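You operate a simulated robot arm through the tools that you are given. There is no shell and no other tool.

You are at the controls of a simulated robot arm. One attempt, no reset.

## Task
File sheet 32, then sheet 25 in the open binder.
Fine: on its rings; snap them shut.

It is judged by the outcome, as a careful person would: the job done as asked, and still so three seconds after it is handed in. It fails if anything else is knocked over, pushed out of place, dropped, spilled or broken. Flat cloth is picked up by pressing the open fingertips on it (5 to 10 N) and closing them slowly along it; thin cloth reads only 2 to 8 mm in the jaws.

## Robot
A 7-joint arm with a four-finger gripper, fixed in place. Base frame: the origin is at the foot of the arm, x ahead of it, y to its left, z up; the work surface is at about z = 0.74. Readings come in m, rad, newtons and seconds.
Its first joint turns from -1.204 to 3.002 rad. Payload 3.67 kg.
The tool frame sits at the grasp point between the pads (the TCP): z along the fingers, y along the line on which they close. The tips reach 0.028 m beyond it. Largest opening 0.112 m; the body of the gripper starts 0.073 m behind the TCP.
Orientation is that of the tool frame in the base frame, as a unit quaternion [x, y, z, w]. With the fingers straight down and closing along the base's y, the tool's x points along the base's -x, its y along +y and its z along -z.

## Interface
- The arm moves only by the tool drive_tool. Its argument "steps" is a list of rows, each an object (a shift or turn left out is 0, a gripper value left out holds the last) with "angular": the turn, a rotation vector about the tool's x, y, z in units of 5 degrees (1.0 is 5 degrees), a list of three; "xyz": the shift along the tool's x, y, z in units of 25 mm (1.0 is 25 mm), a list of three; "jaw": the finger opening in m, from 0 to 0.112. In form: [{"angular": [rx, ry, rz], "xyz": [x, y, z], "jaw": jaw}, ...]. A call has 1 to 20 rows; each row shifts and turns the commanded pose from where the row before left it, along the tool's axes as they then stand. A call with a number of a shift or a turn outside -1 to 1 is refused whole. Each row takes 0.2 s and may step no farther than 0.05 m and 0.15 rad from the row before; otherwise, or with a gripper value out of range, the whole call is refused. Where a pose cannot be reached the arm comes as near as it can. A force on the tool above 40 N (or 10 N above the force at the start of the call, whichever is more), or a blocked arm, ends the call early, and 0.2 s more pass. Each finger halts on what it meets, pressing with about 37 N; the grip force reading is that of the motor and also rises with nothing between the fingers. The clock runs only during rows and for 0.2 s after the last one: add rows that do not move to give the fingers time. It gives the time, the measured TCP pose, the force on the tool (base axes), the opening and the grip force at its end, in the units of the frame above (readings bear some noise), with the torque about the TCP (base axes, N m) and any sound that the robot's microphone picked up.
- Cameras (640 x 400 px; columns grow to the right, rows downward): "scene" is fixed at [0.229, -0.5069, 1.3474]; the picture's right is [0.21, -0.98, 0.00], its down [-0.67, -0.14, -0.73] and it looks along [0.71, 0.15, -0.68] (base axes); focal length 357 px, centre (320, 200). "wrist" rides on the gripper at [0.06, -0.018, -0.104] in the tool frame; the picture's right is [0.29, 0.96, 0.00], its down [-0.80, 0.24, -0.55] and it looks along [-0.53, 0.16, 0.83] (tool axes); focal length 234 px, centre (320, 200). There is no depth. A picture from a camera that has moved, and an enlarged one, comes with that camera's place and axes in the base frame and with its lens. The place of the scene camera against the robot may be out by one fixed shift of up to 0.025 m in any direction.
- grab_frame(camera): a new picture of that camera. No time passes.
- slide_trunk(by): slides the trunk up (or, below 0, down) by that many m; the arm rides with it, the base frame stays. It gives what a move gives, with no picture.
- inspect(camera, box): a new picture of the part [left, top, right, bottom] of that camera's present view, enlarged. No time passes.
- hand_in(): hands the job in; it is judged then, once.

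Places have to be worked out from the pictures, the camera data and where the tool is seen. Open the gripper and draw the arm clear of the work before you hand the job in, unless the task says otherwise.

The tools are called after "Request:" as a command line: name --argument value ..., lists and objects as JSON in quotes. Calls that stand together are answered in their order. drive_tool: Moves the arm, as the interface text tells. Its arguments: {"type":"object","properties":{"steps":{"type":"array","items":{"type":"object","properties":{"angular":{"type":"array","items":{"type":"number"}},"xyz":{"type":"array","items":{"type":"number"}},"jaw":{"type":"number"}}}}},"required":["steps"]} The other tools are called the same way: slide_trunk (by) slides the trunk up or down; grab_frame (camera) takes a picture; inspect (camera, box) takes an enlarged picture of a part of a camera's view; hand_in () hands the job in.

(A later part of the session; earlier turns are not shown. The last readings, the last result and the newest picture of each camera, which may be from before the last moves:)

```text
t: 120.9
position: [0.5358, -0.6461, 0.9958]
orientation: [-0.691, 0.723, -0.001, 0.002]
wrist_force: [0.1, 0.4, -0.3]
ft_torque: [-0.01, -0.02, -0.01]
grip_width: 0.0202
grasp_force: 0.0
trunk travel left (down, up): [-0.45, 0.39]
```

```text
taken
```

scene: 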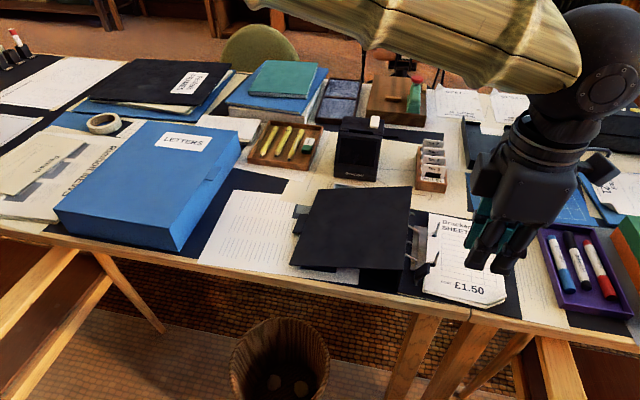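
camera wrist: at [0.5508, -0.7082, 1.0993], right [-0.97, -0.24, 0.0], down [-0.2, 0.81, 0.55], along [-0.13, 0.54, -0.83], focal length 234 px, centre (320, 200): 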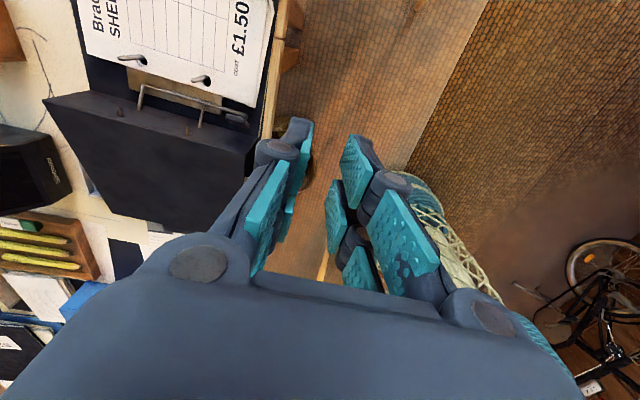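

The yaw is now -2.6°, matching the binder. I'll zoom in to locate the upright lever pad.

Request:
inspect --camera "wrist" --box '[100, 40, 292, 160]'

Request:
inspect --camera "scene" --box '[400, 210, 464, 300]'

```text
3.33 times, centred on (196, 100) of wrist
camera zoom: at [0.5508, -0.7082, 1.0993], right [-0.97, -0.24, 0.0], down [-0.2, 0.81, 0.55], along [-0.13, 0.54, -0.83], focal length 781 px, centre (733, 533)
```

zoom: 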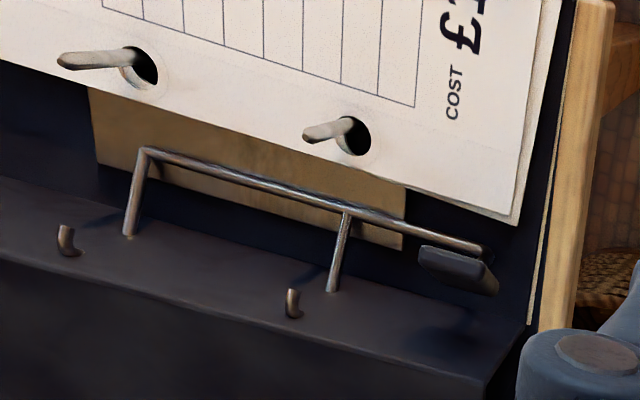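

```text
4.44 times, centred on (432, 255) of scene
camera zoom: at [0.229, -0.5069, 1.3474], right [0.21, -0.98, 0.0], down [-0.67, -0.14, -0.73], along [0.71, 0.15, -0.68], focal length 1586 px, centre (-178, -44)
```

zoom: 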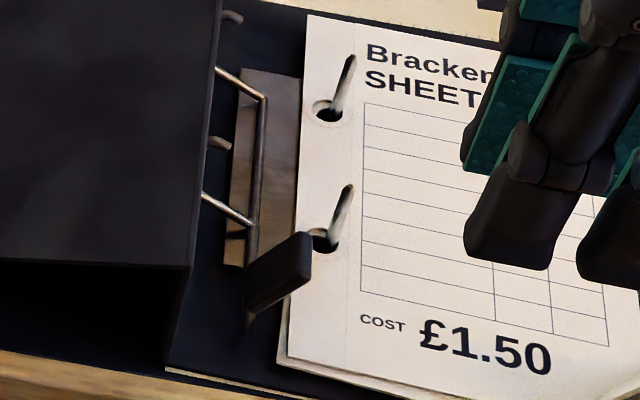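

The pad's centre triangulates to (0.632, -0.6045, 0.796), almost straight above the hinge. I'll lean the tool 35°, matching the lever's direction, and pre-position behind and above the pad with the jaw open.

Request:
drive_tool --steps '[{"xyz": [-0.94, -0.92, 0.6], "jaw": 0.05}, {"xyz": [-0.94, -0.92, 0.6]}, {"xyz": [-0.94, -0.92, 0.6]}, {"xyz": [-0.95, -0.91, 0.6]}, {"angular": [0, 1, 0]}, {"angular": [0, 1, 0]}, {"angular": [0, 1, 0]}, {"angular": [0, 1, 0]}, {"angular": [0, 1, 0]}, {"angular": [0, 1, 0]}, {"angular": [0, 1, 0]}, {}]'

Request:
grab_frame --camera "wrist"

Request:
grab_frame --camera "scene"

```text
t: 123.7
position: [0.6129, -0.5692, 0.8679]
orientation: [-0.66, 0.687, -0.163, -0.255]
wrist_force: [0.2, -0.6, 0.7]
ft_torque: [0.05, 0.01, 0.01]
grip_width: 0.0497
grasp_force: 0.2
trunk travel left (down, up): [-0.45, 0.39]
stopped in row 12: the arm was blocked; the commanded pose is now the measured one
```

```text
taken
camera wrist: at [0.6446, -0.5641, 0.9839], right [-0.95, -0.17, 0.27], down [-0.16, 0.99, 0.03], along [-0.27, -0.02, -0.96], focal length 234 px, centre (320, 200)
```

wrist: 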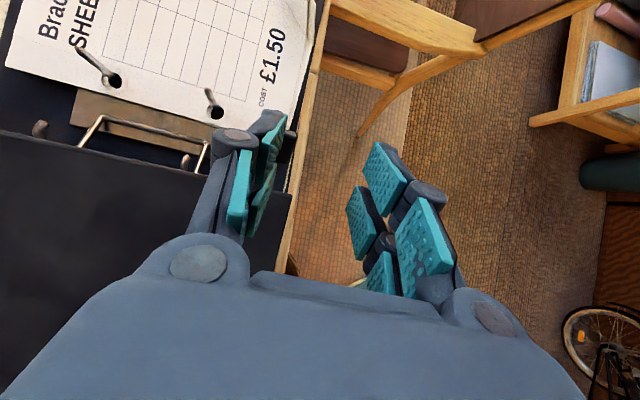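

```text
taken
```

scene: 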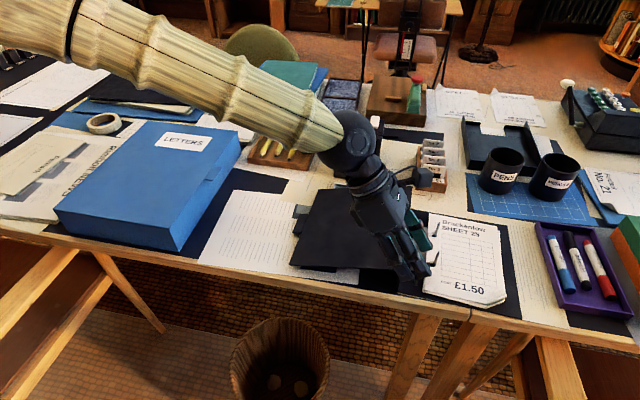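

The arm reports being blocked and the pose is a few degrees off. I'll check nothing is being touched before moving on.

Request:
inspect --camera "scene" --box '[300, 90, 480, 200]'

Request:
inspect --camera "scene" --box '[280, 170, 480, 300]'

Request:
drive_tool --steps '[{}]'

```text
3.56 times, centred on (390, 145) of scene
camera zoom: at [0.229, -0.5069, 1.3474], right [0.21, -0.98, 0.0], down [-0.67, -0.14, -0.73], along [0.71, 0.15, -0.68], focal length 1269 px, centre (71, 396)
```

zoom: 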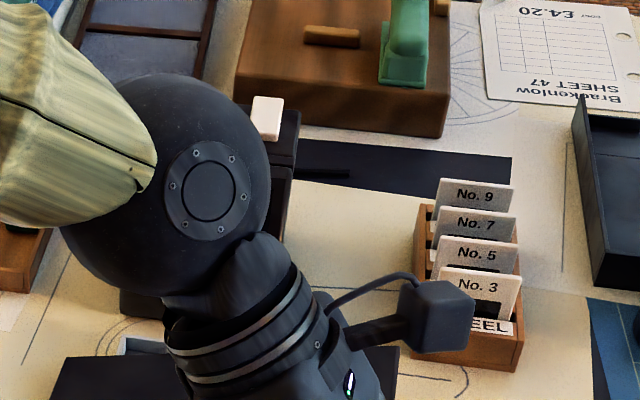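

```text
3.08 times, centred on (380, 235) of scene
camera zoom: at [0.229, -0.5069, 1.3474], right [0.21, -0.98, 0.0], down [-0.67, -0.14, -0.73], along [0.71, 0.15, -0.68], focal length 1098 px, centre (135, 92)
```

zoom: 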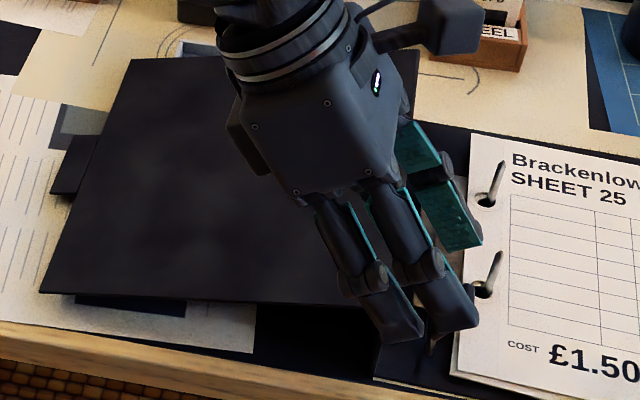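

```text
t: 124.1
position: [0.6134, -0.5701, 0.8683]
orientation: [-0.66, 0.688, -0.163, -0.255]
wrist_force: [-0.8, -0.2, 0.4]
ft_torque: [0.03, -0.01, 0.0]
grip_width: 0.0499
grasp_force: 0.1
trunk travel left (down, up): [-0.45, 0.39]
```

There's no contact force and nothing has been displaced, so it's a joint-limit stall. I'll lift a little, correct the tilt error and see whether the arm follows.

Request:
drive_tool --steps '[{"xyz": [0, 0, -0.8]}, {"xyz": [0, 0, -0.8]}, {"angular": [0.5, 0, 0]}, {"angular": [0.5, 0, 0]}, {"angular": [0.5, 0, 0]}, {}]'

```text
t: 125.7
position: [0.5974, -0.5628, 0.8456]
orientation: [0.676, -0.674, 0.17, 0.245]
wrist_force: [10.6, 0.4, 25.8]
ft_torque: [0.21, -1.1, -0.03]
grip_width: 0.0591
grasp_force: 6.4
trunk travel left (down, up): [-0.45, 0.39]
stopped in row 6: the arm was blocked; the commanded pose is now the measured one
```

The tool went down instead of up and now reads 26 N. I'll look right away.

Request:
grab_frame --camera "scene"

Request:
grab_frame --camera "wrist"

Request:
inspect --camera "scene" --box '[320, 180, 480, 300]'

```text
taken
```

scene: 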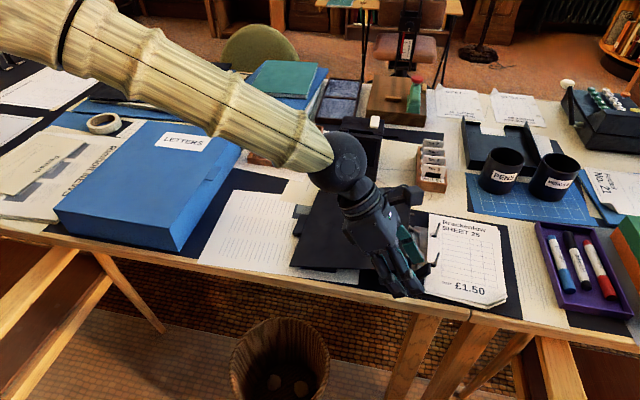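

```text
taken
camera wrist: at [0.627, -0.5553, 0.9618], right [-0.94, -0.21, 0.26], down [-0.21, 0.98, 0.03], along [-0.26, -0.02, -0.97], focal length 234 px, centre (320, 200)
```

wrist: 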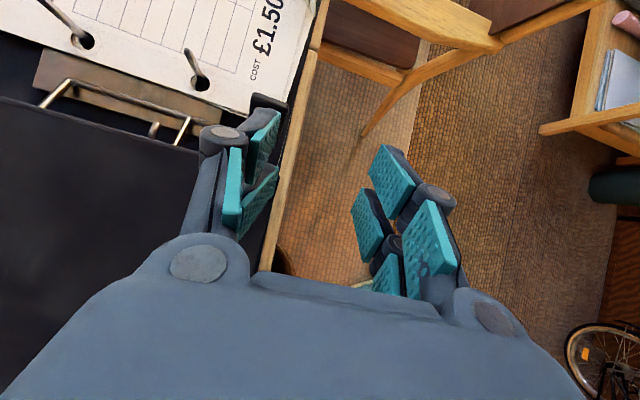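

```text
3.33 times, centred on (400, 240) of scene
camera zoom: at [0.229, -0.5069, 1.3474], right [0.21, -0.98, 0.0], down [-0.67, -0.14, -0.73], along [0.71, 0.15, -0.68], focal length 1190 px, centre (53, 67)
```

zoom: 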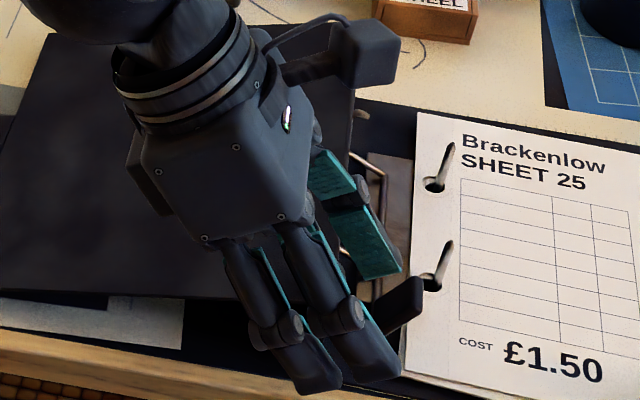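

The far fingertip is resting on the lever pad. The trunk lift needs no joint solving, so I'll use it to raise straight up off it.

Request:
slide_trunk --by 0.08

Request:
grab_frame --camera "wrist"

Request:
inspect --camera "scene" --box '[320, 180, 480, 300]'

```text
t: 126.9
position: [0.5969, -0.5624, 0.9235]
orientation: [0.676, -0.674, 0.169, 0.245]
wrist_force: [1.2, -0.7, -1.3]
ft_torque: [0.02, 0.01, -0.03]
grip_width: 0.0499
grasp_force: 0.1
trunk travel left (down, up): [-0.53, 0.31]
```

```text
taken
camera wrist: at [0.6266, -0.5556, 1.0389], right [-0.94, -0.21, 0.26], down [-0.21, 0.98, 0.04], along [-0.26, -0.02, -0.96], focal length 234 px, centre (320, 200)
```

wrist: 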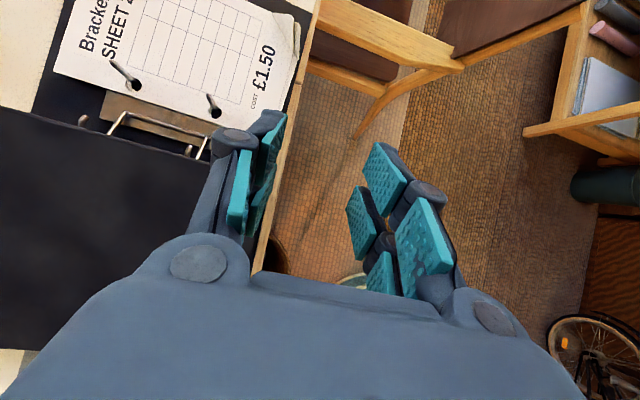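

```text
3.33 times, centred on (400, 240) of scene
camera zoom: at [0.229, -0.5069, 1.3474], right [0.21, -0.98, 0.0], down [-0.67, -0.14, -0.73], along [0.71, 0.15, -0.68], focal length 1190 px, centre (53, 67)
```

zoom: 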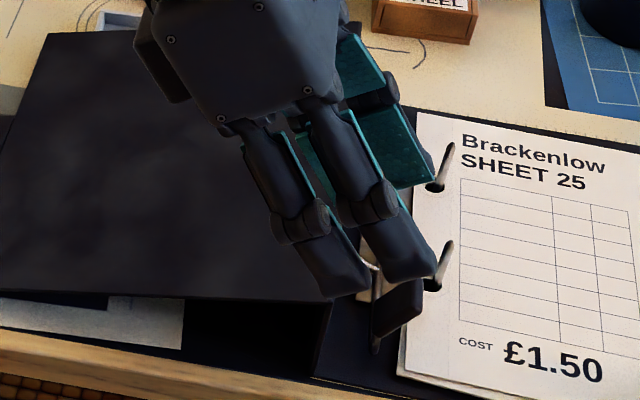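

Contact is gone, the lever is still open and the sheets are in place. I'll test with a small upward move whether the arm now tracks properly.

Request:
drive_tool --steps '[{"xyz": [0, 0, -0.5]}, {}]'

```text
t: 127.5
position: [0.5891, -0.5637, 0.9268]
orientation: [-0.673, 0.681, -0.158, -0.243]
wrist_force: [-0.6, -0.6, -0.6]
ft_torque: [0.0, 0.02, 0.0]
grip_width: 0.0501
grasp_force: 0.0
trunk travel left (down, up): [-0.53, 0.31]
```

It moved, but not fully as commanded. I'll give it idle time to see whether it converges.

Request:
drive_tool --steps '[{}, {}, {}, {}]'

```text
t: 128.5
position: [0.5909, -0.5628, 0.9258]
orientation: [-0.673, 0.68, -0.158, -0.244]
wrist_force: [0.3, 0.1, -0.2]
ft_torque: [0.0, -0.01, 0.01]
grip_width: 0.0499
grasp_force: 0.1
trunk travel left (down, up): [-0.53, 0.31]
```

A joint is at its limit in this leaned posture. I'll lean back to vertical and check tracking there.

Request:
drive_tool --steps '[{"angular": [0, -1, 0]}, {"angular": [0, -1, 0]}, {"angular": [0, -1, 0]}, {"angular": [0, -1, 0]}, {"angular": [0, -1, 0]}, {"angular": [0, -1, 0]}, {"angular": [0, -0.6, 0]}, {}]'

Request:
grab_frame --camera "scene"

```text
t: 130.3
position: [0.5994, -0.552, 0.9354]
orientation: [-0.698, 0.715, 0.031, -0.044]
wrist_force: [0.9, 0.3, -0.5]
ft_torque: [-0.03, -0.01, -0.01]
grip_width: 0.0498
grasp_force: 0.1
trunk travel left (down, up): [-0.53, 0.31]
```

```text
taken
```

scene: 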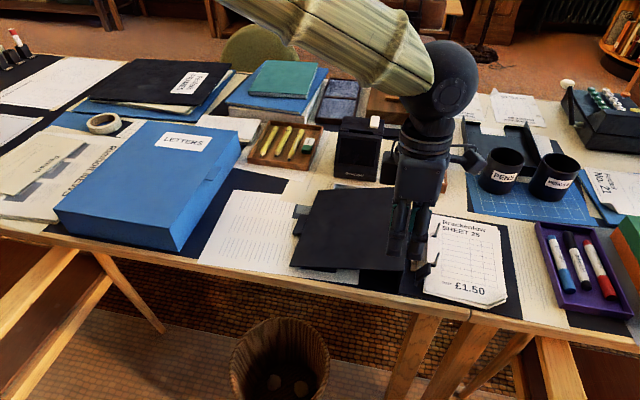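

Tracking is better near vertical. To recover the posture that worked when I opened the lever, I'll level the tool, move back towards y≈-0.2 at height, and then return.

Request:
drive_tool --steps '[{"xyz": [0, 0, -0.8], "angular": [0.6, 0, 0]}, {"xyz": [0, 0, -0.8], "angular": [0.6, 0, 0]}, {"xyz": [-1, 0, 0]}, {"xyz": [-1, 0, 0]}, {"xyz": [-1, 0, 0]}, {"xyz": [-1, 0, 0]}, {"xyz": [-1, 0, 0]}, {"xyz": [-1, 0, 0]}, {"xyz": [-1, 0, 0]}, {"xyz": [-1, 0, 0]}, {"xyz": [-1, 0, 0]}, {"xyz": [-1, 0, 0]}, {"xyz": [-1, 0, 0]}, {"xyz": [-1, 0, 0]}, {"xyz": [-1, 0, 0]}, {"xyz": [-1, 0, 0]}, {}]'

Request:
slide_trunk --by -0.08

Request:
grab_frame --camera "scene"

```text
t: 131.9
position: [0.5716, -0.4421, 0.8816]
orientation: [-0.687, 0.721, 0.057, -0.065]
wrist_force: [-1.1, -0.5, -0.2]
ft_torque: [0.0, -0.02, -0.02]
grip_width: 0.05
grasp_force: 0.0
trunk travel left (down, up): [-0.53, 0.31]
stopped in row 8: the arm was blocked; the commanded pose is now the measured one
```

```text
t: 133.1
position: [0.5735, -0.4415, 0.8003]
orientation: [-0.687, 0.722, 0.056, -0.065]
wrist_force: [0.0, -0.3, 0.2]
ft_torque: [0.0, -0.02, -0.01]
grip_width: 0.05
grasp_force: 0.0
trunk travel left (down, up): [-0.45, 0.39]
```

```text
taken
```

scene: 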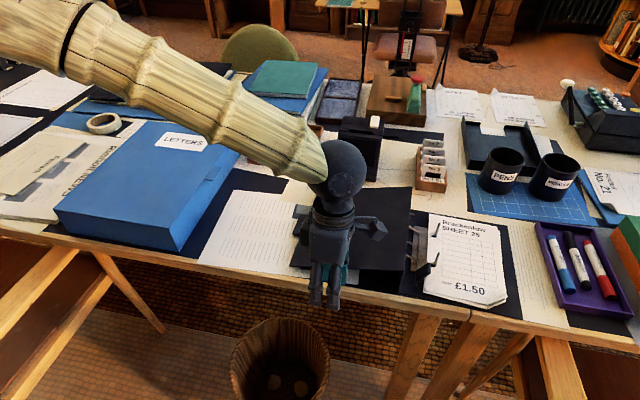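

The arm stalls whenever the elbow folds this way. I'll raise with the trunk again and head back outward towards the last pose that tracked exactly, near (0.54, -0.64), to recover.

Request:
slide_trunk --by 0.15

Request:
drive_tool --steps '[{"xyz": [0.8, 0.2, 0]}, {"xyz": [0.8, 0.2, 0]}, {"xyz": [0.8, 0.2, 0]}, {"xyz": [0.8, 0.2, 0]}, {"xyz": [0.8, 0.2, 0]}, {}, {}]'

Request:
grab_frame --camera "scene"

```text
t: 134.8
position: [0.5736, -0.4417, 0.9513]
orientation: [-0.687, 0.721, 0.056, -0.066]
wrist_force: [-0.3, -0.4, 0.0]
ft_torque: [-0.02, 0.02, -0.03]
grip_width: 0.05
grasp_force: 0.1
trunk travel left (down, up): [-0.6, 0.24]
```

```text
t: 136.4
position: [0.5447, -0.5389, 0.9571]
orientation: [-0.688, 0.721, 0.055, -0.066]
wrist_force: [0.5, -0.8, 0.3]
ft_torque: [0.01, -0.02, -0.03]
grip_width: 0.0499
grasp_force: 0.1
trunk travel left (down, up): [-0.6, 0.24]
```

```text
taken
```

scene: 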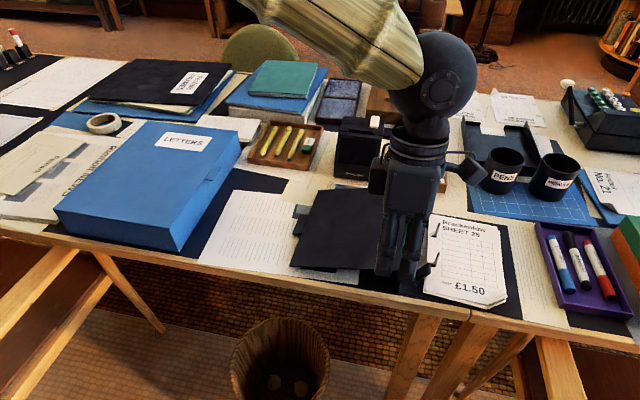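

It tracks here. To unwind the wrist safely I'll raise the trunk to its top so everything is well clear of the desk, then try going back towards the starting pose.

Request:
slide_trunk --by 0.23

Request:
drive_tool --steps '[{"angular": [1, 0, 0]}, {"angular": [0.6, 0, 0]}, {"angular": [0, 0, 1]}, {"angular": [0, 0, 1]}, {"angular": [0, 0, 1]}, {"angular": [0, 0, 1]}, {"angular": [0, 0, 1]}, {"angular": [0, 0, 1]}, {"angular": [0, 0, 1]}, {"angular": [0, 0, 1]}, {"angular": [0, 0, 1]}, {}]'

Request:
grab_frame --camera "scene"

```text
t: 138.9
position: [0.5442, -0.5387, 1.1887]
orientation: [-0.688, 0.721, 0.056, -0.066]
wrist_force: [-0.8, 0.3, -0.4]
ft_torque: [0.0, 0.01, 0.0]
grip_width: 0.0501
grasp_force: 0.0
trunk travel left (down, up): [-0.83, 0.01]
```

```text
t: 141.5
position: [0.5439, -0.5378, 1.1889]
orientation: [-0.361, 0.932, -0.001, -0.019]
wrist_force: [-0.9, -0.5, -0.6]
ft_torque: [0.0, 0.01, -0.03]
grip_width: 0.05
grasp_force: 0.0
trunk travel left (down, up): [-0.83, 0.01]
```

```text
taken
```

scene: 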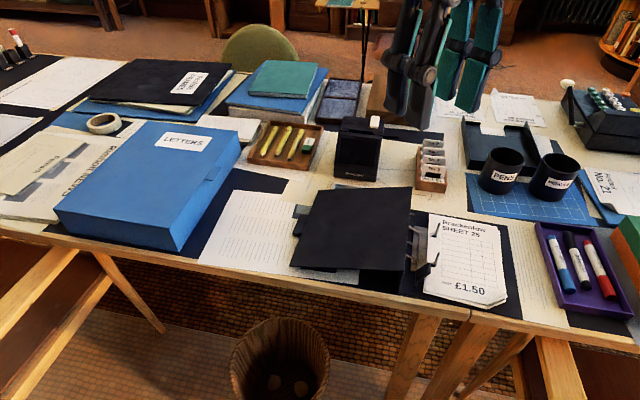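

Tracking exactly. I'll finish yawing to the starting orientation and travel back towards (0.62, -0.2).

Request:
drive_tool --steps '[{"angular": [0, 0, 1]}, {"angular": [0, 0, 1]}, {"angular": [0, 0, 1]}, {"angular": [0, 0, 1]}, {"angular": [0, 0, 1]}, {"angular": [0, 0, 1]}, {"angular": [0, 0, 1]}, {"angular": [0, 0, 1]}, {"angular": [0, 0, 0.5]}, {}]'

Request:
drive_tool --steps '[{"xyz": [-0.2, 1, 0]}, {"xyz": [-0.2, 1, 0]}, {"xyz": [-0.2, 1, 0]}, {"xyz": [-0.2, 1, 0]}, {"xyz": [-0.2, 1, 0]}, {"xyz": [-0.2, 1, 0]}, {"xyz": [-0.2, 1, 0]}, {"xyz": [-0.2, 1, 0]}, {"xyz": [-0.2, 1, 0]}, {"xyz": [-0.2, 1, 0]}, {"xyz": [-0.2, 1, 0]}, {"xyz": [-0.2, 1, 0]}, {"xyz": [-0.2, 1, 0]}, {"xyz": [-0.2, 1, 0]}, {}]'

Request:
grab_frame --camera "scene"

```text
t: 143.7
position: [0.5443, -0.5389, 1.1879]
orientation: [0.0, 1.0, -0.008, -0.017]
wrist_force: [-0.4, -0.6, -0.3]
ft_torque: [-0.02, 0.01, -0.03]
grip_width: 0.0502
grasp_force: 0.1
trunk travel left (down, up): [-0.83, 0.01]
```

```text
t: 145.2
position: [0.534, -0.3911, 1.1064]
orientation: [0.014, 0.995, -0.003, -0.097]
wrist_force: [0.8, 0.0, 0.1]
ft_torque: [-0.02, -0.02, -0.03]
grip_width: 0.0501
grasp_force: 0.0
trunk travel left (down, up): [-0.83, 0.01]
stopped in row 7: the arm was blocked; the commanded pose is now the measured one
```

```text
taken
```

scene: 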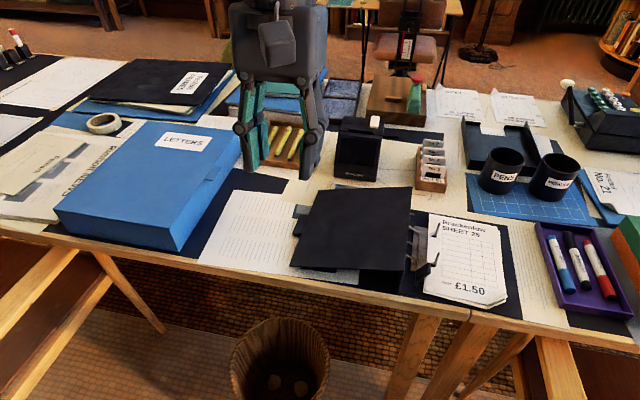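

It stalls again when folding inward, so the elbow is in the wrong branch. I'll extend the arm far outward at height so it straightens, which should let the elbow re-choose its natural side.

Request:
drive_tool --steps '[{"xyz": [-0.5, -1, -0.6], "angular": [0, -0.5, 0]}, {"xyz": [-1, -0.6, -0.6], "angular": [0, -0.5, 0]}, {"xyz": [-1, -0.4, 0]}, {"xyz": [-1, -0.4, 0]}, {"xyz": [-1, -0.4, 0]}, {"xyz": [-1, -0.4, 0]}, {"xyz": [-1, -0.4, 0]}, {"xyz": [-1, -0.4, 0]}, {"xyz": [-1, -0.4, 0]}, {"xyz": [-1, -0.4, 0]}, {"xyz": [-1, -0.4, 0]}, {}]'

Request:
grab_frame --camera "scene"

Request:
grab_frame --camera "wrist"

```text
t: 147.8
position: [0.7965, -0.5273, 1.1088]
orientation: [0.013, 0.999, -0.005, -0.053]
wrist_force: [0.1, 0.1, -0.5]
ft_torque: [0.01, 0.0, 0.01]
grip_width: 0.05
grasp_force: 0.1
trunk travel left (down, up): [-0.83, 0.01]
```

```text
taken
```

scene: 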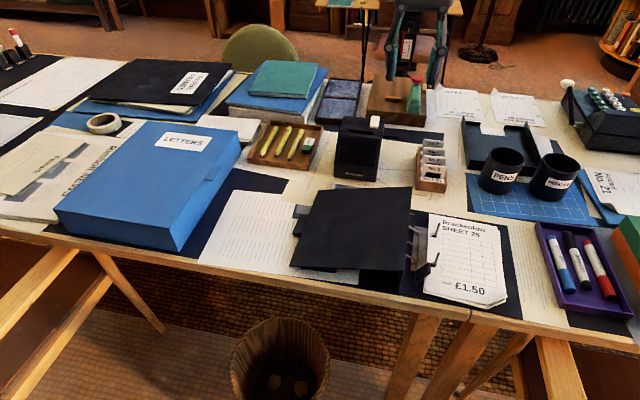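

```text
taken
camera wrist: at [0.7468, -0.5436, 1.2178], right [-0.26, 0.96, 0.02], down [0.86, 0.22, 0.46], along [0.44, 0.14, -0.89], focal length 234 px, centre (320, 200)
```

wrist: 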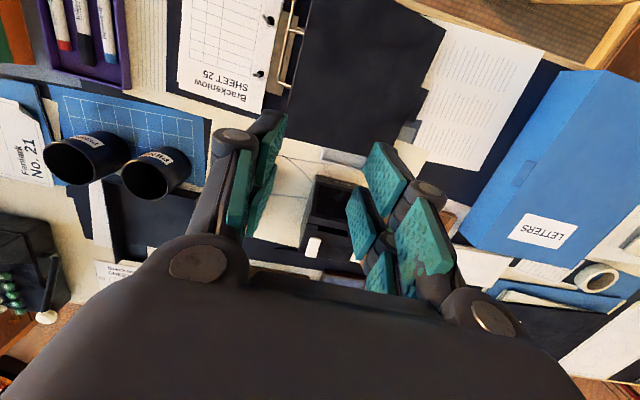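

Tracking well when extended. I'll sweep at long radius towards +y, level the tool, and then come inward along the front-left sector like the starting pose.

Request:
drive_tool --steps '[{"xyz": [-0.2, 1, 0], "angular": [0, -0.6, 0]}, {"xyz": [-0.2, 1, 0], "angular": [0, -0.6, 0]}, {"xyz": [-0.2, 1, 0]}, {"xyz": [-0.2, 1, 0]}, {"xyz": [-0.2, 1, 0]}, {"xyz": [-0.2, 1, 0]}, {"xyz": [-0.2, 1, 0]}, {"xyz": [-0.2, 1, 0]}, {"xyz": [-0.2, 1, 0]}, {"xyz": [-0.2, 1, 0]}, {"xyz": [-0.1, 1, 0]}, {"xyz": [0, 1, 0]}, {"xyz": [0, 1, 0]}, {"xyz": [0, 1, 0]}, {"xyz": [0, 1, 0]}, {"xyz": [0, 1, 0]}, {}]'

Request:
drive_tool --steps '[{"xyz": [1, 0, 0]}, {"xyz": [1, 0, 0]}, {"xyz": [1, 0, 0]}, {"xyz": [1, 0, 0]}, {"xyz": [1, 0, 0]}, {"xyz": [1, 0, 0]}, {"xyz": [1, 0, 0]}, {}]'

Request:
grab_frame --camera "scene"

```text
t: 151.4
position: [0.861, -0.1307, 1.1031]
orientation: [0.013, 1.0, -0.005, -0.002]
wrist_force: [-0.5, -0.3, -0.5]
ft_torque: [0.03, 0.01, -0.01]
grip_width: 0.0501
grasp_force: 0.0
trunk travel left (down, up): [-0.83, 0.01]
```

```text
t: 152.7
position: [0.6753, -0.1366, 1.011]
orientation: [0.025, 0.997, 0.0, -0.076]
wrist_force: [-0.2, -1.3, -0.5]
ft_torque: [-0.03, 0.02, -0.02]
grip_width: 0.0499
grasp_force: 0.0
trunk travel left (down, up): [-0.83, 0.01]
stopped in row 6: the arm was blocked; the commanded pose is now the measured one
```

```text
taken
```

scene: 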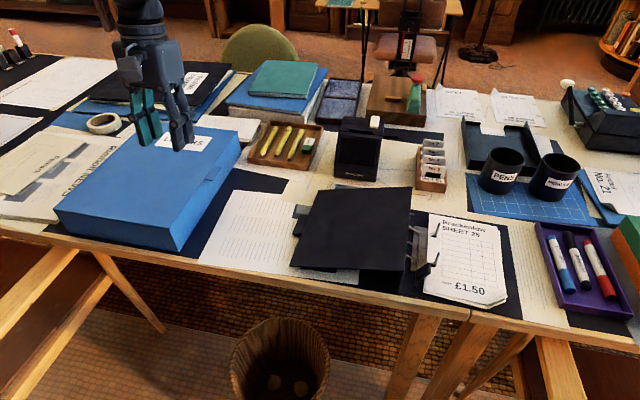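

Relative to the raised trunk the arm is working very low here. I'll extend out a bit, raise the arm itself to the same height relative to the trunk as at the start, and then come inward.

Request:
drive_tool --steps '[{"xyz": [-1, 0, -0.5]}, {"xyz": [-1, 0, -1], "angular": [0, -0.8, 0]}, {"xyz": [-1, 0, -1], "angular": [0, -0.9, 0]}, {"xyz": [-1, 0, -1]}, {"xyz": [0, 0, -1]}, {"xyz": [0, 0, -1]}, {"xyz": [0, 0, -1]}, {"xyz": [0, 0, -1]}, {"xyz": [0, 0, -1]}, {"xyz": [0, 0, -1]}, {"xyz": [0, 0, -1]}, {"xyz": [0, 0, -1]}, {"xyz": [0, 0, -1]}, {"xyz": [0, 0, -1]}, {}]'

Request:
drive_tool --steps '[{"xyz": [1, 0, 0]}, {"xyz": [1, 0, 0]}, {"xyz": [1, 0, 0]}, {"xyz": [1, 0, 0]}, {"xyz": [1, 0, 0]}, {"xyz": [1, 0, 0]}, {}]'

Request:
grab_frame --camera "scene"

```text
t: 154.5
position: [0.7465, -0.1577, 1.0751]
orientation: [0.037, 0.996, 0.006, -0.076]
wrist_force: [0.2, -0.5, -0.1]
ft_torque: [-0.03, -0.02, -0.02]
grip_width: 0.0501
grasp_force: 0.0
trunk travel left (down, up): [-0.83, 0.01]
stopped in row 8: the arm was blocked; the commanded pose is now the measured one
```

```text
t: 155.5
position: [0.6028, -0.1602, 1.0066]
orientation: [0.049, 0.987, 0.007, -0.151]
wrist_force: [-0.1, 0.2, -0.4]
ft_torque: [-0.02, 0.05, -0.05]
grip_width: 0.05
grasp_force: 0.1
trunk travel left (down, up): [-0.83, 0.01]
stopped in row 5: the arm was blocked; the commanded pose is now the measured one
```

```text
taken
```

scene: 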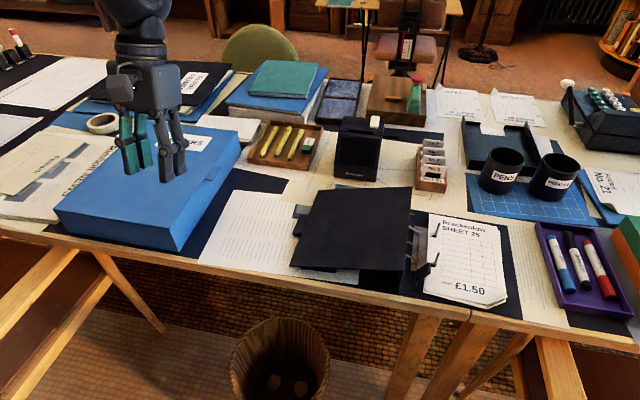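

The stalls look like the joint solver trying to switch elbow branches part-way. I'm high and clear here, so I'll keep commanding levelling and upward motion in small calls and watch how it evolves.

Request:
drive_tool --steps '[{"xyz": [0, 0, -0.5], "angular": [0, -0.8, 0]}, {"xyz": [0, 0, -0.5], "angular": [0, -0.8, 0]}, {"xyz": [0, 0, -0.5], "angular": [0, -0.8, 0]}, {}, {}]'

Request:
drive_tool --steps '[{"xyz": [0, 0, -0.5], "angular": [0, -0.8, 0]}, {"xyz": [0, 0, -0.5]}, {"xyz": [0, 0, -0.5]}, {}, {}]'

```text
t: 156.9
position: [0.5724, -0.1698, 0.9874]
orientation: [0.062, 0.993, 0.007, -0.101]
wrist_force: [0.9, -0.1, 0.1]
ft_torque: [0.01, -0.02, -0.03]
grip_width: 0.05
grasp_force: 0.1
trunk travel left (down, up): [-0.83, 0.01]
stopped in row 5: the arm was blocked; the commanded pose is now the measured one
```

```text
t: 158.3
position: [0.5566, -0.1797, 0.9924]
orientation: [0.075, 0.992, 0.012, -0.098]
wrist_force: [0.1, 0.1, 0.4]
ft_torque: [0.0, 0.01, -0.01]
grip_width: 0.0501
grasp_force: 0.1
trunk travel left (down, up): [-0.83, 0.01]
stopped in row 5: the arm was blocked; the commanded pose is now the measured one
```

Going inward or up stays blocked because the elbow is folded on the left side. Earlier, un-pitching from a horizontal pose with little yaw left the elbow on the good side, so I'll repeat that. First I'll sweep back out to the right, where tracking is fine.

Request:
drive_tool --steps '[{"xyz": [-0.9, -0.9, 0]}, {"xyz": [-0.9, -0.9, 0], "angular": [0, -0.5, 0]}, {"xyz": [-0.9, -0.9, 0], "angular": [0, -0.5, 0]}, {"xyz": [-0.9, -0.9, 0], "angular": [0, -0.5, 0]}, {"xyz": [-0.9, -0.9, 0], "angular": [0, -0.5, 0]}, {"xyz": [-0.8, -0.9, 0]}, {"xyz": [0, -1, 0]}, {"xyz": [0, -1, 0]}, {"xyz": [0, -1, 0]}, {"xyz": [0.2, -1, 0]}, {"xyz": [0.2, -1, 0]}, {"xyz": [0.3, -1, 0]}, {"xyz": [0.4, -1, 0]}, {"xyz": [0.4, -1, 0]}, {"xyz": [0.4, -1, 0]}, {"xyz": [0.4, -1, 0]}, {"xyz": [0.5, -0.8, 0]}, {}]'

Request:
grab_frame --camera "scene"

```text
t: 162.1
position: [0.5551, -0.5862, 0.9765]
orientation: [0.075, 0.997, 0.003, -0.01]
wrist_force: [0.1, 0.7, 0.2]
ft_torque: [0.02, -0.02, -0.04]
grip_width: 0.0501
grasp_force: 0.1
trunk travel left (down, up): [-0.83, 0.01]
```

```text
taken
```

scene: 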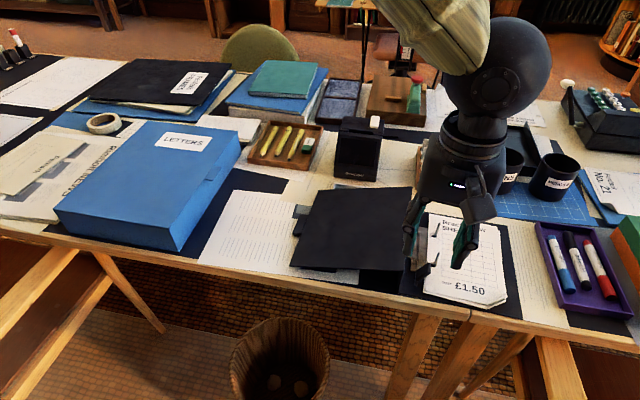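

Tracking again at (0.555, -0.586). I'll test raising the arm at a longer radius before pitching.

Request:
drive_tool --steps '[{"xyz": [-1, -0.3, 0]}, {"xyz": [-1, -0.3, 0]}, {"xyz": [-1, -0.3, 0]}, {"xyz": [-1, -0.3, -0.5]}, {"xyz": [0, 0, -1]}, {"xyz": [0, 0, -1]}, {"xyz": [0, 0, -1]}, {"xyz": [0, 0, -1]}, {"xyz": [0, 0, -1]}, {"xyz": [0, 0, -1]}, {}]'

Request:
grab_frame --camera "scene"

```text
t: 164.5
position: [0.6547, -0.6358, 1.1352]
orientation: [0.075, 0.997, 0.005, -0.01]
wrist_force: [-0.3, 0.0, 0.6]
ft_torque: [0.0, 0.02, 0.0]
grip_width: 0.0499
grasp_force: 0.0
trunk travel left (down, up): [-0.83, 0.01]
```

```text
taken
```

scene: 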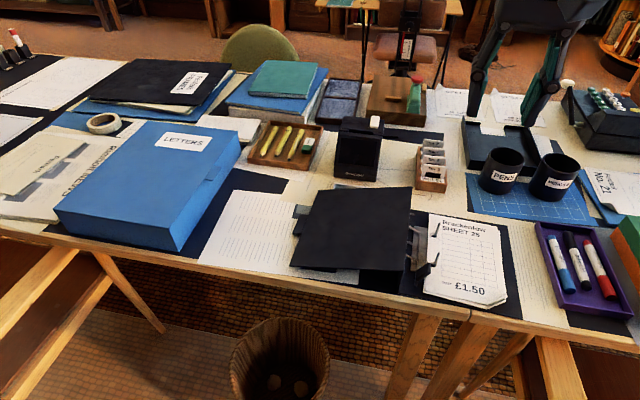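

It rises fine here. I'll continue up to about z=1.33, then bring the trunk down to its original height.

Request:
drive_tool --steps '[{"xyz": [0, 0, -1]}, {"xyz": [0, 0, -1]}, {"xyz": [0, 0, -1]}, {"xyz": [0, 0, -1]}, {"xyz": [0, 0, -1]}, {"xyz": [0, 0, -1]}, {"xyz": [0, 0, -1]}, {"xyz": [0, 0, -1]}, {}]'

Request:
slide_trunk --by -0.3

Request:
grab_frame --camera "scene"

```text
t: 166.5
position: [0.6576, -0.636, 1.3352]
orientation: [0.074, 0.997, 0.004, -0.01]
wrist_force: [-0.5, -0.1, 0.3]
ft_torque: [0.0, -0.02, 0.0]
grip_width: 0.0503
grasp_force: 0.1
trunk travel left (down, up): [-0.83, 0.01]
```

```text
t: 169.5
position: [0.6574, -0.6356, 1.0364]
orientation: [0.075, 0.997, 0.003, -0.01]
wrist_force: [0.3, -0.5, -0.4]
ft_torque: [0.0, 0.0, -0.01]
grip_width: 0.0499
grasp_force: 0.0
trunk travel left (down, up): [-0.53, 0.31]
```

```text
taken
```

scene: 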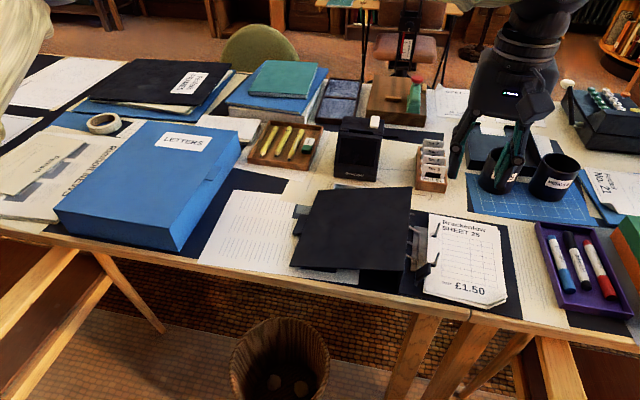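

Tracking is exact here. I'll yaw so the fingers close along x again, then test a 35° lean in free air before approaching the lever.

Request:
drive_tool --steps '[{"angular": [0, 0, -1]}, {"angular": [0, 0, -1]}, {"angular": [0, 0, -1]}, {"angular": [0, 0, -1]}, {"angular": [0, 0, -1]}, {"angular": [0, 0, -1]}, {"angular": [0, 0, -1]}, {"angular": [0, 0, -1]}, {"angular": [0, 0, -1]}, {"angular": [0, 0, -1]}, {"angular": [0, 0, -1]}, {"angular": [0, 0, -1]}, {"angular": [0, 0, -1]}, {"angular": [0, 0, -1]}, {"angular": [0, 0, -1]}, {"angular": [0, 0, -1]}, {"angular": [0, 0, -1]}, {"angular": [0, 0, -1]}, {"angular": [0, 0, -1]}, {"angular": [0, 0, -0.2]}]'

Request:
drive_tool --steps '[{"angular": [0, 1, 0]}, {"angular": [0, 1, 0]}, {"angular": [0, 1, 0]}, {"angular": [0, 1, 0]}, {"angular": [0, 1, 0]}, {"angular": [0, 1, 0]}, {"angular": [0, 1, 0]}, {}, {}]'

Request:
grab_frame --camera "scene"

```text
t: 173.7
position: [0.6565, -0.6365, 1.036]
orientation: [-0.692, 0.722, 0.01, -0.004]
wrist_force: [0.1, -0.7, 0.2]
ft_torque: [-0.01, -0.02, 0.0]
grip_width: 0.0501
grasp_force: 0.0
trunk travel left (down, up): [-0.53, 0.31]
```

```text
t: 175.7
position: [0.6564, -0.6355, 1.0369]
orientation: [-0.661, 0.689, -0.199, -0.221]
wrist_force: [0.6, 0.2, 0.2]
ft_torque: [0.05, 0.04, 0.02]
grip_width: 0.05
grasp_force: 0.1
trunk travel left (down, up): [-0.53, 0.31]
```

```text
taken
```

scene: 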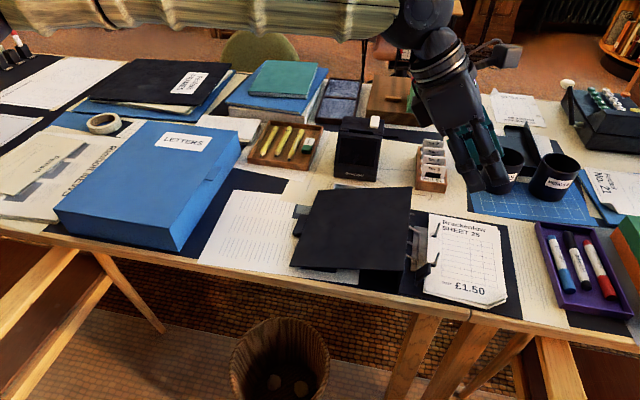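

The 35° lean tracks exactly here. I'll shift in the air to directly above the lever, (0.632, -0.596), and verify before descending with the trunk.

Request:
drive_tool --steps '[{"xyz": [-0.42, 0.35, -0.285]}, {"xyz": [-0.42, 0.35, -0.285]}, {"xyz": [-0.43, 0.35, -0.285]}, {}, {}]'

Request:
grab_frame --camera "wrist"

```text
t: 176.9
position: [0.6241, -0.6049, 1.0228]
orientation: [-0.659, 0.692, -0.187, -0.227]
wrist_force: [-0.3, 0.1, 0.9]
ft_torque: [0.02, -0.02, -0.02]
grip_width: 0.0498
grasp_force: 0.1
trunk travel left (down, up): [-0.53, 0.31]
```

```text
taken
camera wrist: at [0.6469, -0.5994, 1.1411], right [-0.96, -0.18, 0.2], down [-0.18, 0.98, 0.02], along [-0.2, -0.01, -0.98], focal length 234 px, centre (320, 200)
```

wrist: 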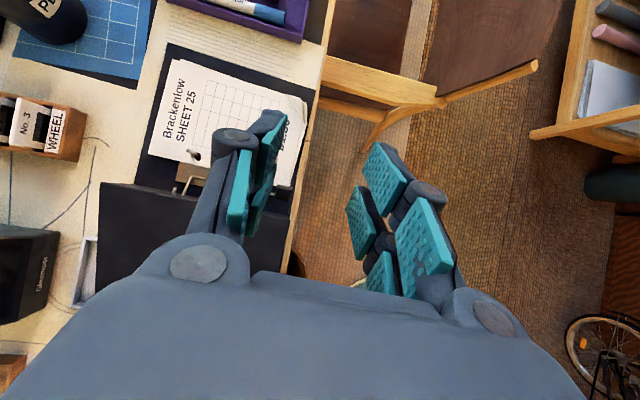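

At the leaned pose the arm starts to hit its limit again at this radius, while vertical poses are fine here. So I'll grip the lever with a vertical tool and rotate to a negative lean instead. First I'll test that range in the air.

Request:
drive_tool --steps '[{"angular": [0, -1, 0]}, {"angular": [0, -1, 0]}, {"angular": [0, -1, 0]}, {"angular": [0, -1, 0]}, {"angular": [0, -1, 0]}, {"angular": [0, -1, 0]}, {"angular": [0, -1, 0]}, {"angular": [0, -1, 0]}, {"angular": [0, -1, 0]}, {"angular": [0, -1, 0]}, {"angular": [0, -1, 0]}, {"angular": [0, -1, 0]}, {"angular": [0, -1, 0]}, {}]'

Request:
grab_frame --camera "wrist"

Request:
grab_frame --camera "scene"

```text
t: 179.9
position: [0.6322, -0.595, 1.0389]
orientation: [-0.665, 0.699, 0.189, 0.184]
wrist_force: [-0.2, 0.5, 0.0]
ft_torque: [0.0, -0.02, -0.01]
grip_width: 0.0498
grasp_force: 0.1
trunk travel left (down, up): [-0.53, 0.31]
```

```text
taken
camera wrist: at [0.6465, -0.7014, 1.0969], right [-0.97, -0.2, -0.13], down [-0.2, 0.42, 0.89], along [-0.13, 0.89, -0.45], focal length 234 px, centre (320, 200)
```

wrist: 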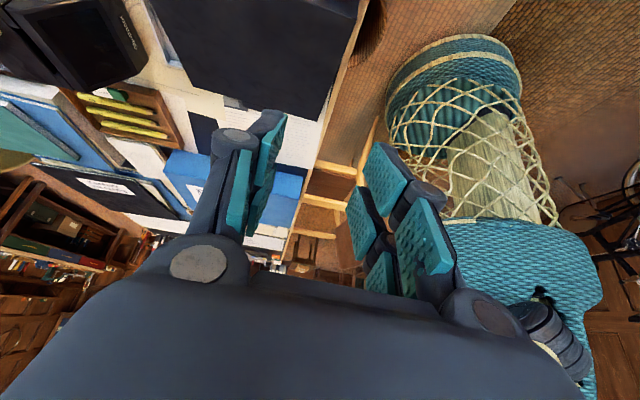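

```text
taken
```

scene: 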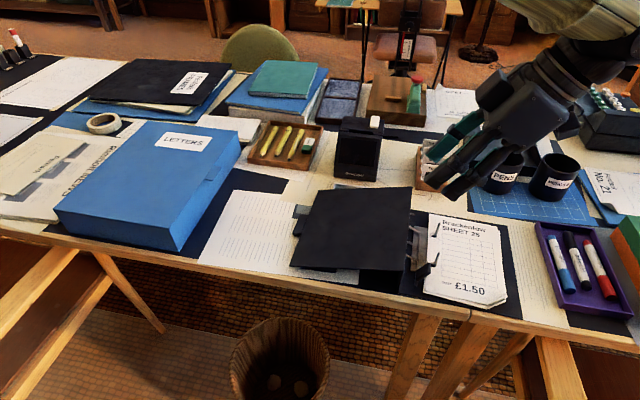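

The negative lean tracks exactly. I'll go back to vertical over the lever, verify with the wrist camera, and descend with the trunk.

Request:
drive_tool --steps '[{"angular": [0, 1, 0]}, {"angular": [0, 1, 0]}, {"angular": [0, 1, 0]}, {"angular": [0, 1, 0]}, {"angular": [0, 1, 0]}, {"angular": [0, 0.9, 0]}, {"xyz": [0.48, 0, 0]}, {}]'

Request:
slide_trunk --by -0.15

Request:
grab_frame --camera "wrist"

Request:
inspect --camera "scene" --box '[380, 190, 500, 300]'

```text
t: 181.7
position: [0.6303, -0.6084, 1.0379]
orientation: [-0.691, 0.723, 0.012, -0.001]
wrist_force: [0.6, 1.3, 0.4]
ft_torque: [-0.04, -0.05, 0.03]
grip_width: 0.0499
grasp_force: 0.0
trunk travel left (down, up): [-0.53, 0.31]
```

```text
t: 183.5
position: [0.6305, -0.6095, 0.8876]
orientation: [-0.691, 0.722, 0.012, -0.001]
wrist_force: [-0.4, 0.2, -0.2]
ft_torque: [0.01, 0.0, -0.04]
grip_width: 0.05
grasp_force: 0.0
trunk travel left (down, up): [-0.38, 0.46]
```

```text
taken
camera wrist: at [0.647, -0.6729, 0.9898], right [-0.97, -0.24, 0.01], down [-0.19, 0.8, 0.57], along [-0.15, 0.55, -0.82], focal length 234 px, centre (320, 200)
```

wrist: 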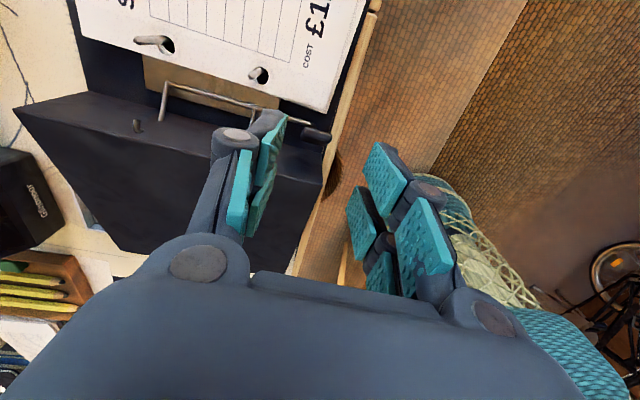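

```text
3.64 times, centred on (440, 245) of scene
camera zoom: at [0.229, -0.5069, 1.3474], right [0.21, -0.98, 0.0], down [-0.67, -0.14, -0.73], along [0.71, 0.15, -0.68], focal length 1298 px, centre (-116, 36)
```

zoom: 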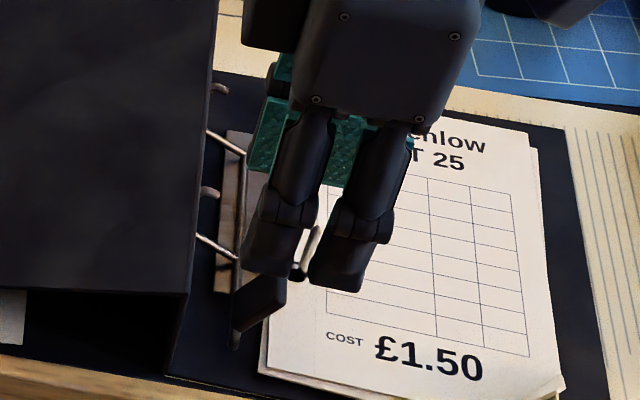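

The lever pad is visible just below the fingers. I'll zoom in to pin down its position before the last descent.

Request:
inspect --camera "wrist" --box '[200, 70, 392, 190]'

```text
3.33 times, centred on (296, 130) of wrist
camera zoom: at [0.647, -0.6729, 0.9898], right [-0.97, -0.24, 0.01], down [-0.19, 0.8, 0.57], along [-0.15, 0.55, -0.82], focal length 781 px, centre (400, 433)
```

zoom: 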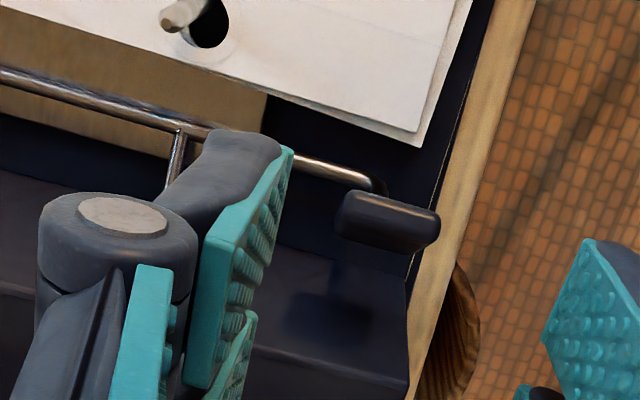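

The pad top is at (0.6315, -0.611, 0.81) and the TCP is at (0.6305, -0.6095), well centred. I'll descend 78 mm with the trunk and close.

Request:
slide_trunk --by -0.078

Request:
inspect --camera "wrist" --box '[160, 60, 420, 260]'

Request:
inspect --camera "scene" --box '[380, 190, 500, 300]'

```text
t: 184.6
position: [0.6294, -0.6082, 0.8094]
orientation: [-0.691, 0.723, 0.013, -0.001]
wrist_force: [0.4, 0.0, 1.1]
ft_torque: [0.03, -0.01, -0.01]
grip_width: 0.0499
grasp_force: 0.0
trunk travel left (down, up): [-0.302, 0.538]
```

```text
2.00 times, centred on (290, 160) of wrist
camera zoom: at [0.647, -0.6728, 0.912], right [-0.97, -0.24, 0.01], down [-0.19, 0.8, 0.57], along [-0.15, 0.55, -0.82], focal length 468 px, centre (380, 280)
```

zoom: 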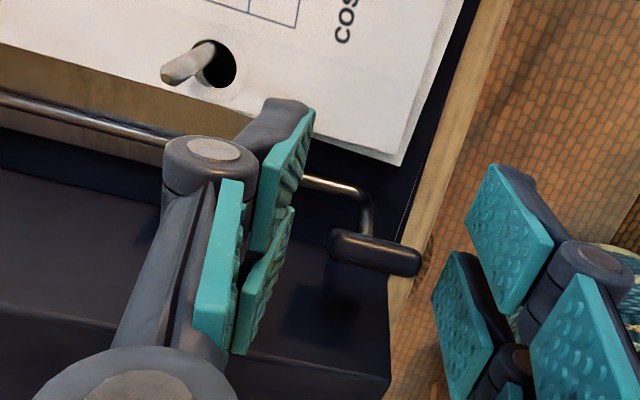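

```text
3.64 times, centred on (440, 245) of scene
camera zoom: at [0.229, -0.5069, 1.3474], right [0.21, -0.98, 0.0], down [-0.67, -0.14, -0.73], along [0.71, 0.15, -0.68], focal length 1298 px, centre (-116, 36)
```

zoom: 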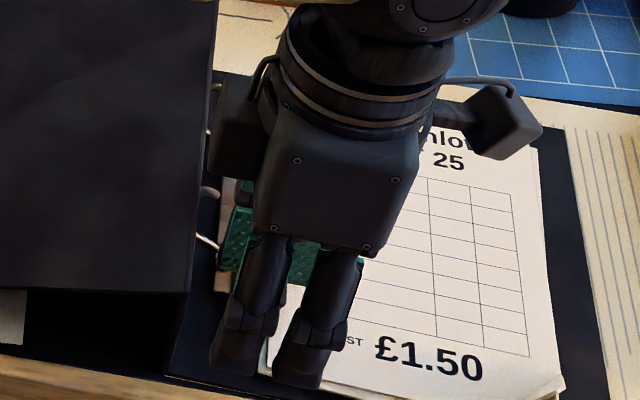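

The pad stands between the two fingers and nothing else is being touched. I'll close on it.

Request:
drive_tool --steps '[{"jaw": 0.04}, {"jaw": 0.03}, {"jaw": 0.024}, {"jaw": 0.015}, {"jaw": 0.01}, {}]'

Request:
inspect --camera "wrist" --box '[160, 60, 420, 260]'

```text
t: 186.0
position: [0.6301, -0.6091, 0.8099]
orientation: [-0.691, 0.723, 0.014, -0.001]
wrist_force: [3.2, -0.6, 0.3]
ft_torque: [0.04, -0.22, -0.04]
grip_width: 0.0234
grasp_force: 36.7
trunk travel left (down, up): [-0.302, 0.538]
```

```text
2.00 times, centred on (290, 160) of wrist
camera zoom: at [0.6474, -0.6728, 0.9116], right [-0.97, -0.24, 0.01], down [-0.19, 0.8, 0.57], along [-0.15, 0.55, -0.82], focal length 468 px, centre (380, 280)
```

zoom: 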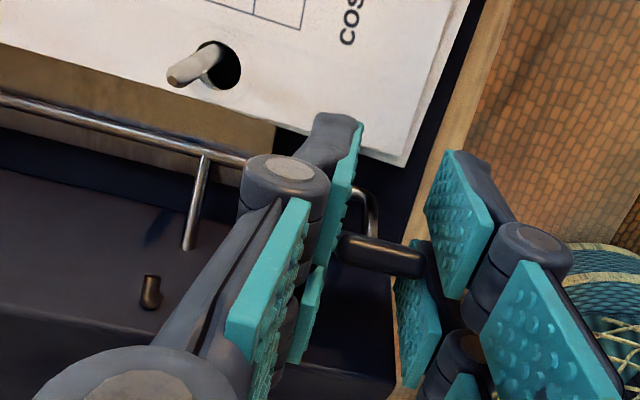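

The pad is gripped (23 mm). I'll rotate it about the hinge towards closed: the first 20°.

Request:
drive_tool --steps '[{"xyz": [0.2, 0, 0.037], "angular": [0, -1, 0]}, {"xyz": [0.2, 0, 0.037], "angular": [0, -1, 0]}, {"xyz": [0.2, 0, 0.037], "angular": [0, -1, 0]}, {"xyz": [0.2, 0, 0.037], "angular": [0, -1, 0]}, {}]'

Request:
grab_frame --camera "wrist"

Request:
inspect --camera "scene" --box '[380, 190, 500, 300]'

```text
t: 187.2
position: [0.6307, -0.6287, 0.803]
orientation: [-0.678, 0.712, 0.133, 0.125]
wrist_force: [-0.5, -1.8, 2.6]
ft_torque: [0.04, 0.03, -0.08]
grip_width: 0.0236
grasp_force: 37.0
trunk travel left (down, up): [-0.302, 0.538]
```

```text
taken
camera wrist: at [0.6449, -0.7226, 0.877], right [-0.97, -0.22, -0.09], down [-0.2, 0.56, 0.81], along [-0.13, 0.8, -0.58], focal length 234 px, centre (320, 200)
```

wrist: 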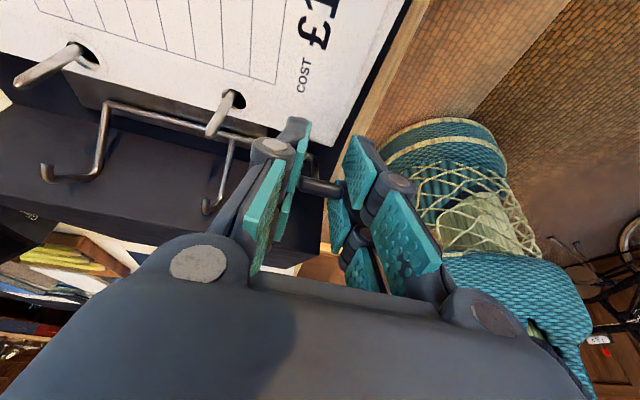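

```text
3.64 times, centred on (440, 245) of scene
camera zoom: at [0.229, -0.5069, 1.3474], right [0.21, -0.98, 0.0], down [-0.67, -0.14, -0.73], along [0.71, 0.15, -0.68], focal length 1298 px, centre (-116, 36)
```

zoom: 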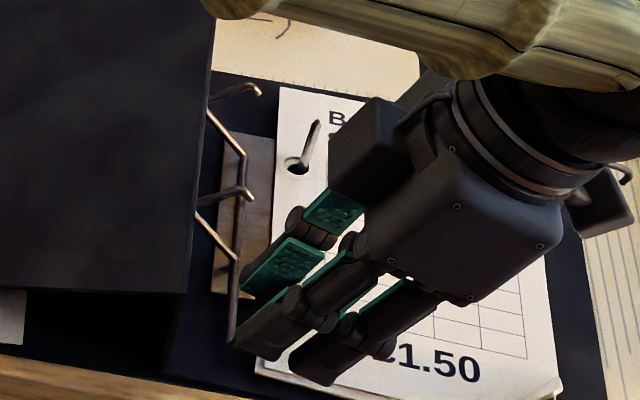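

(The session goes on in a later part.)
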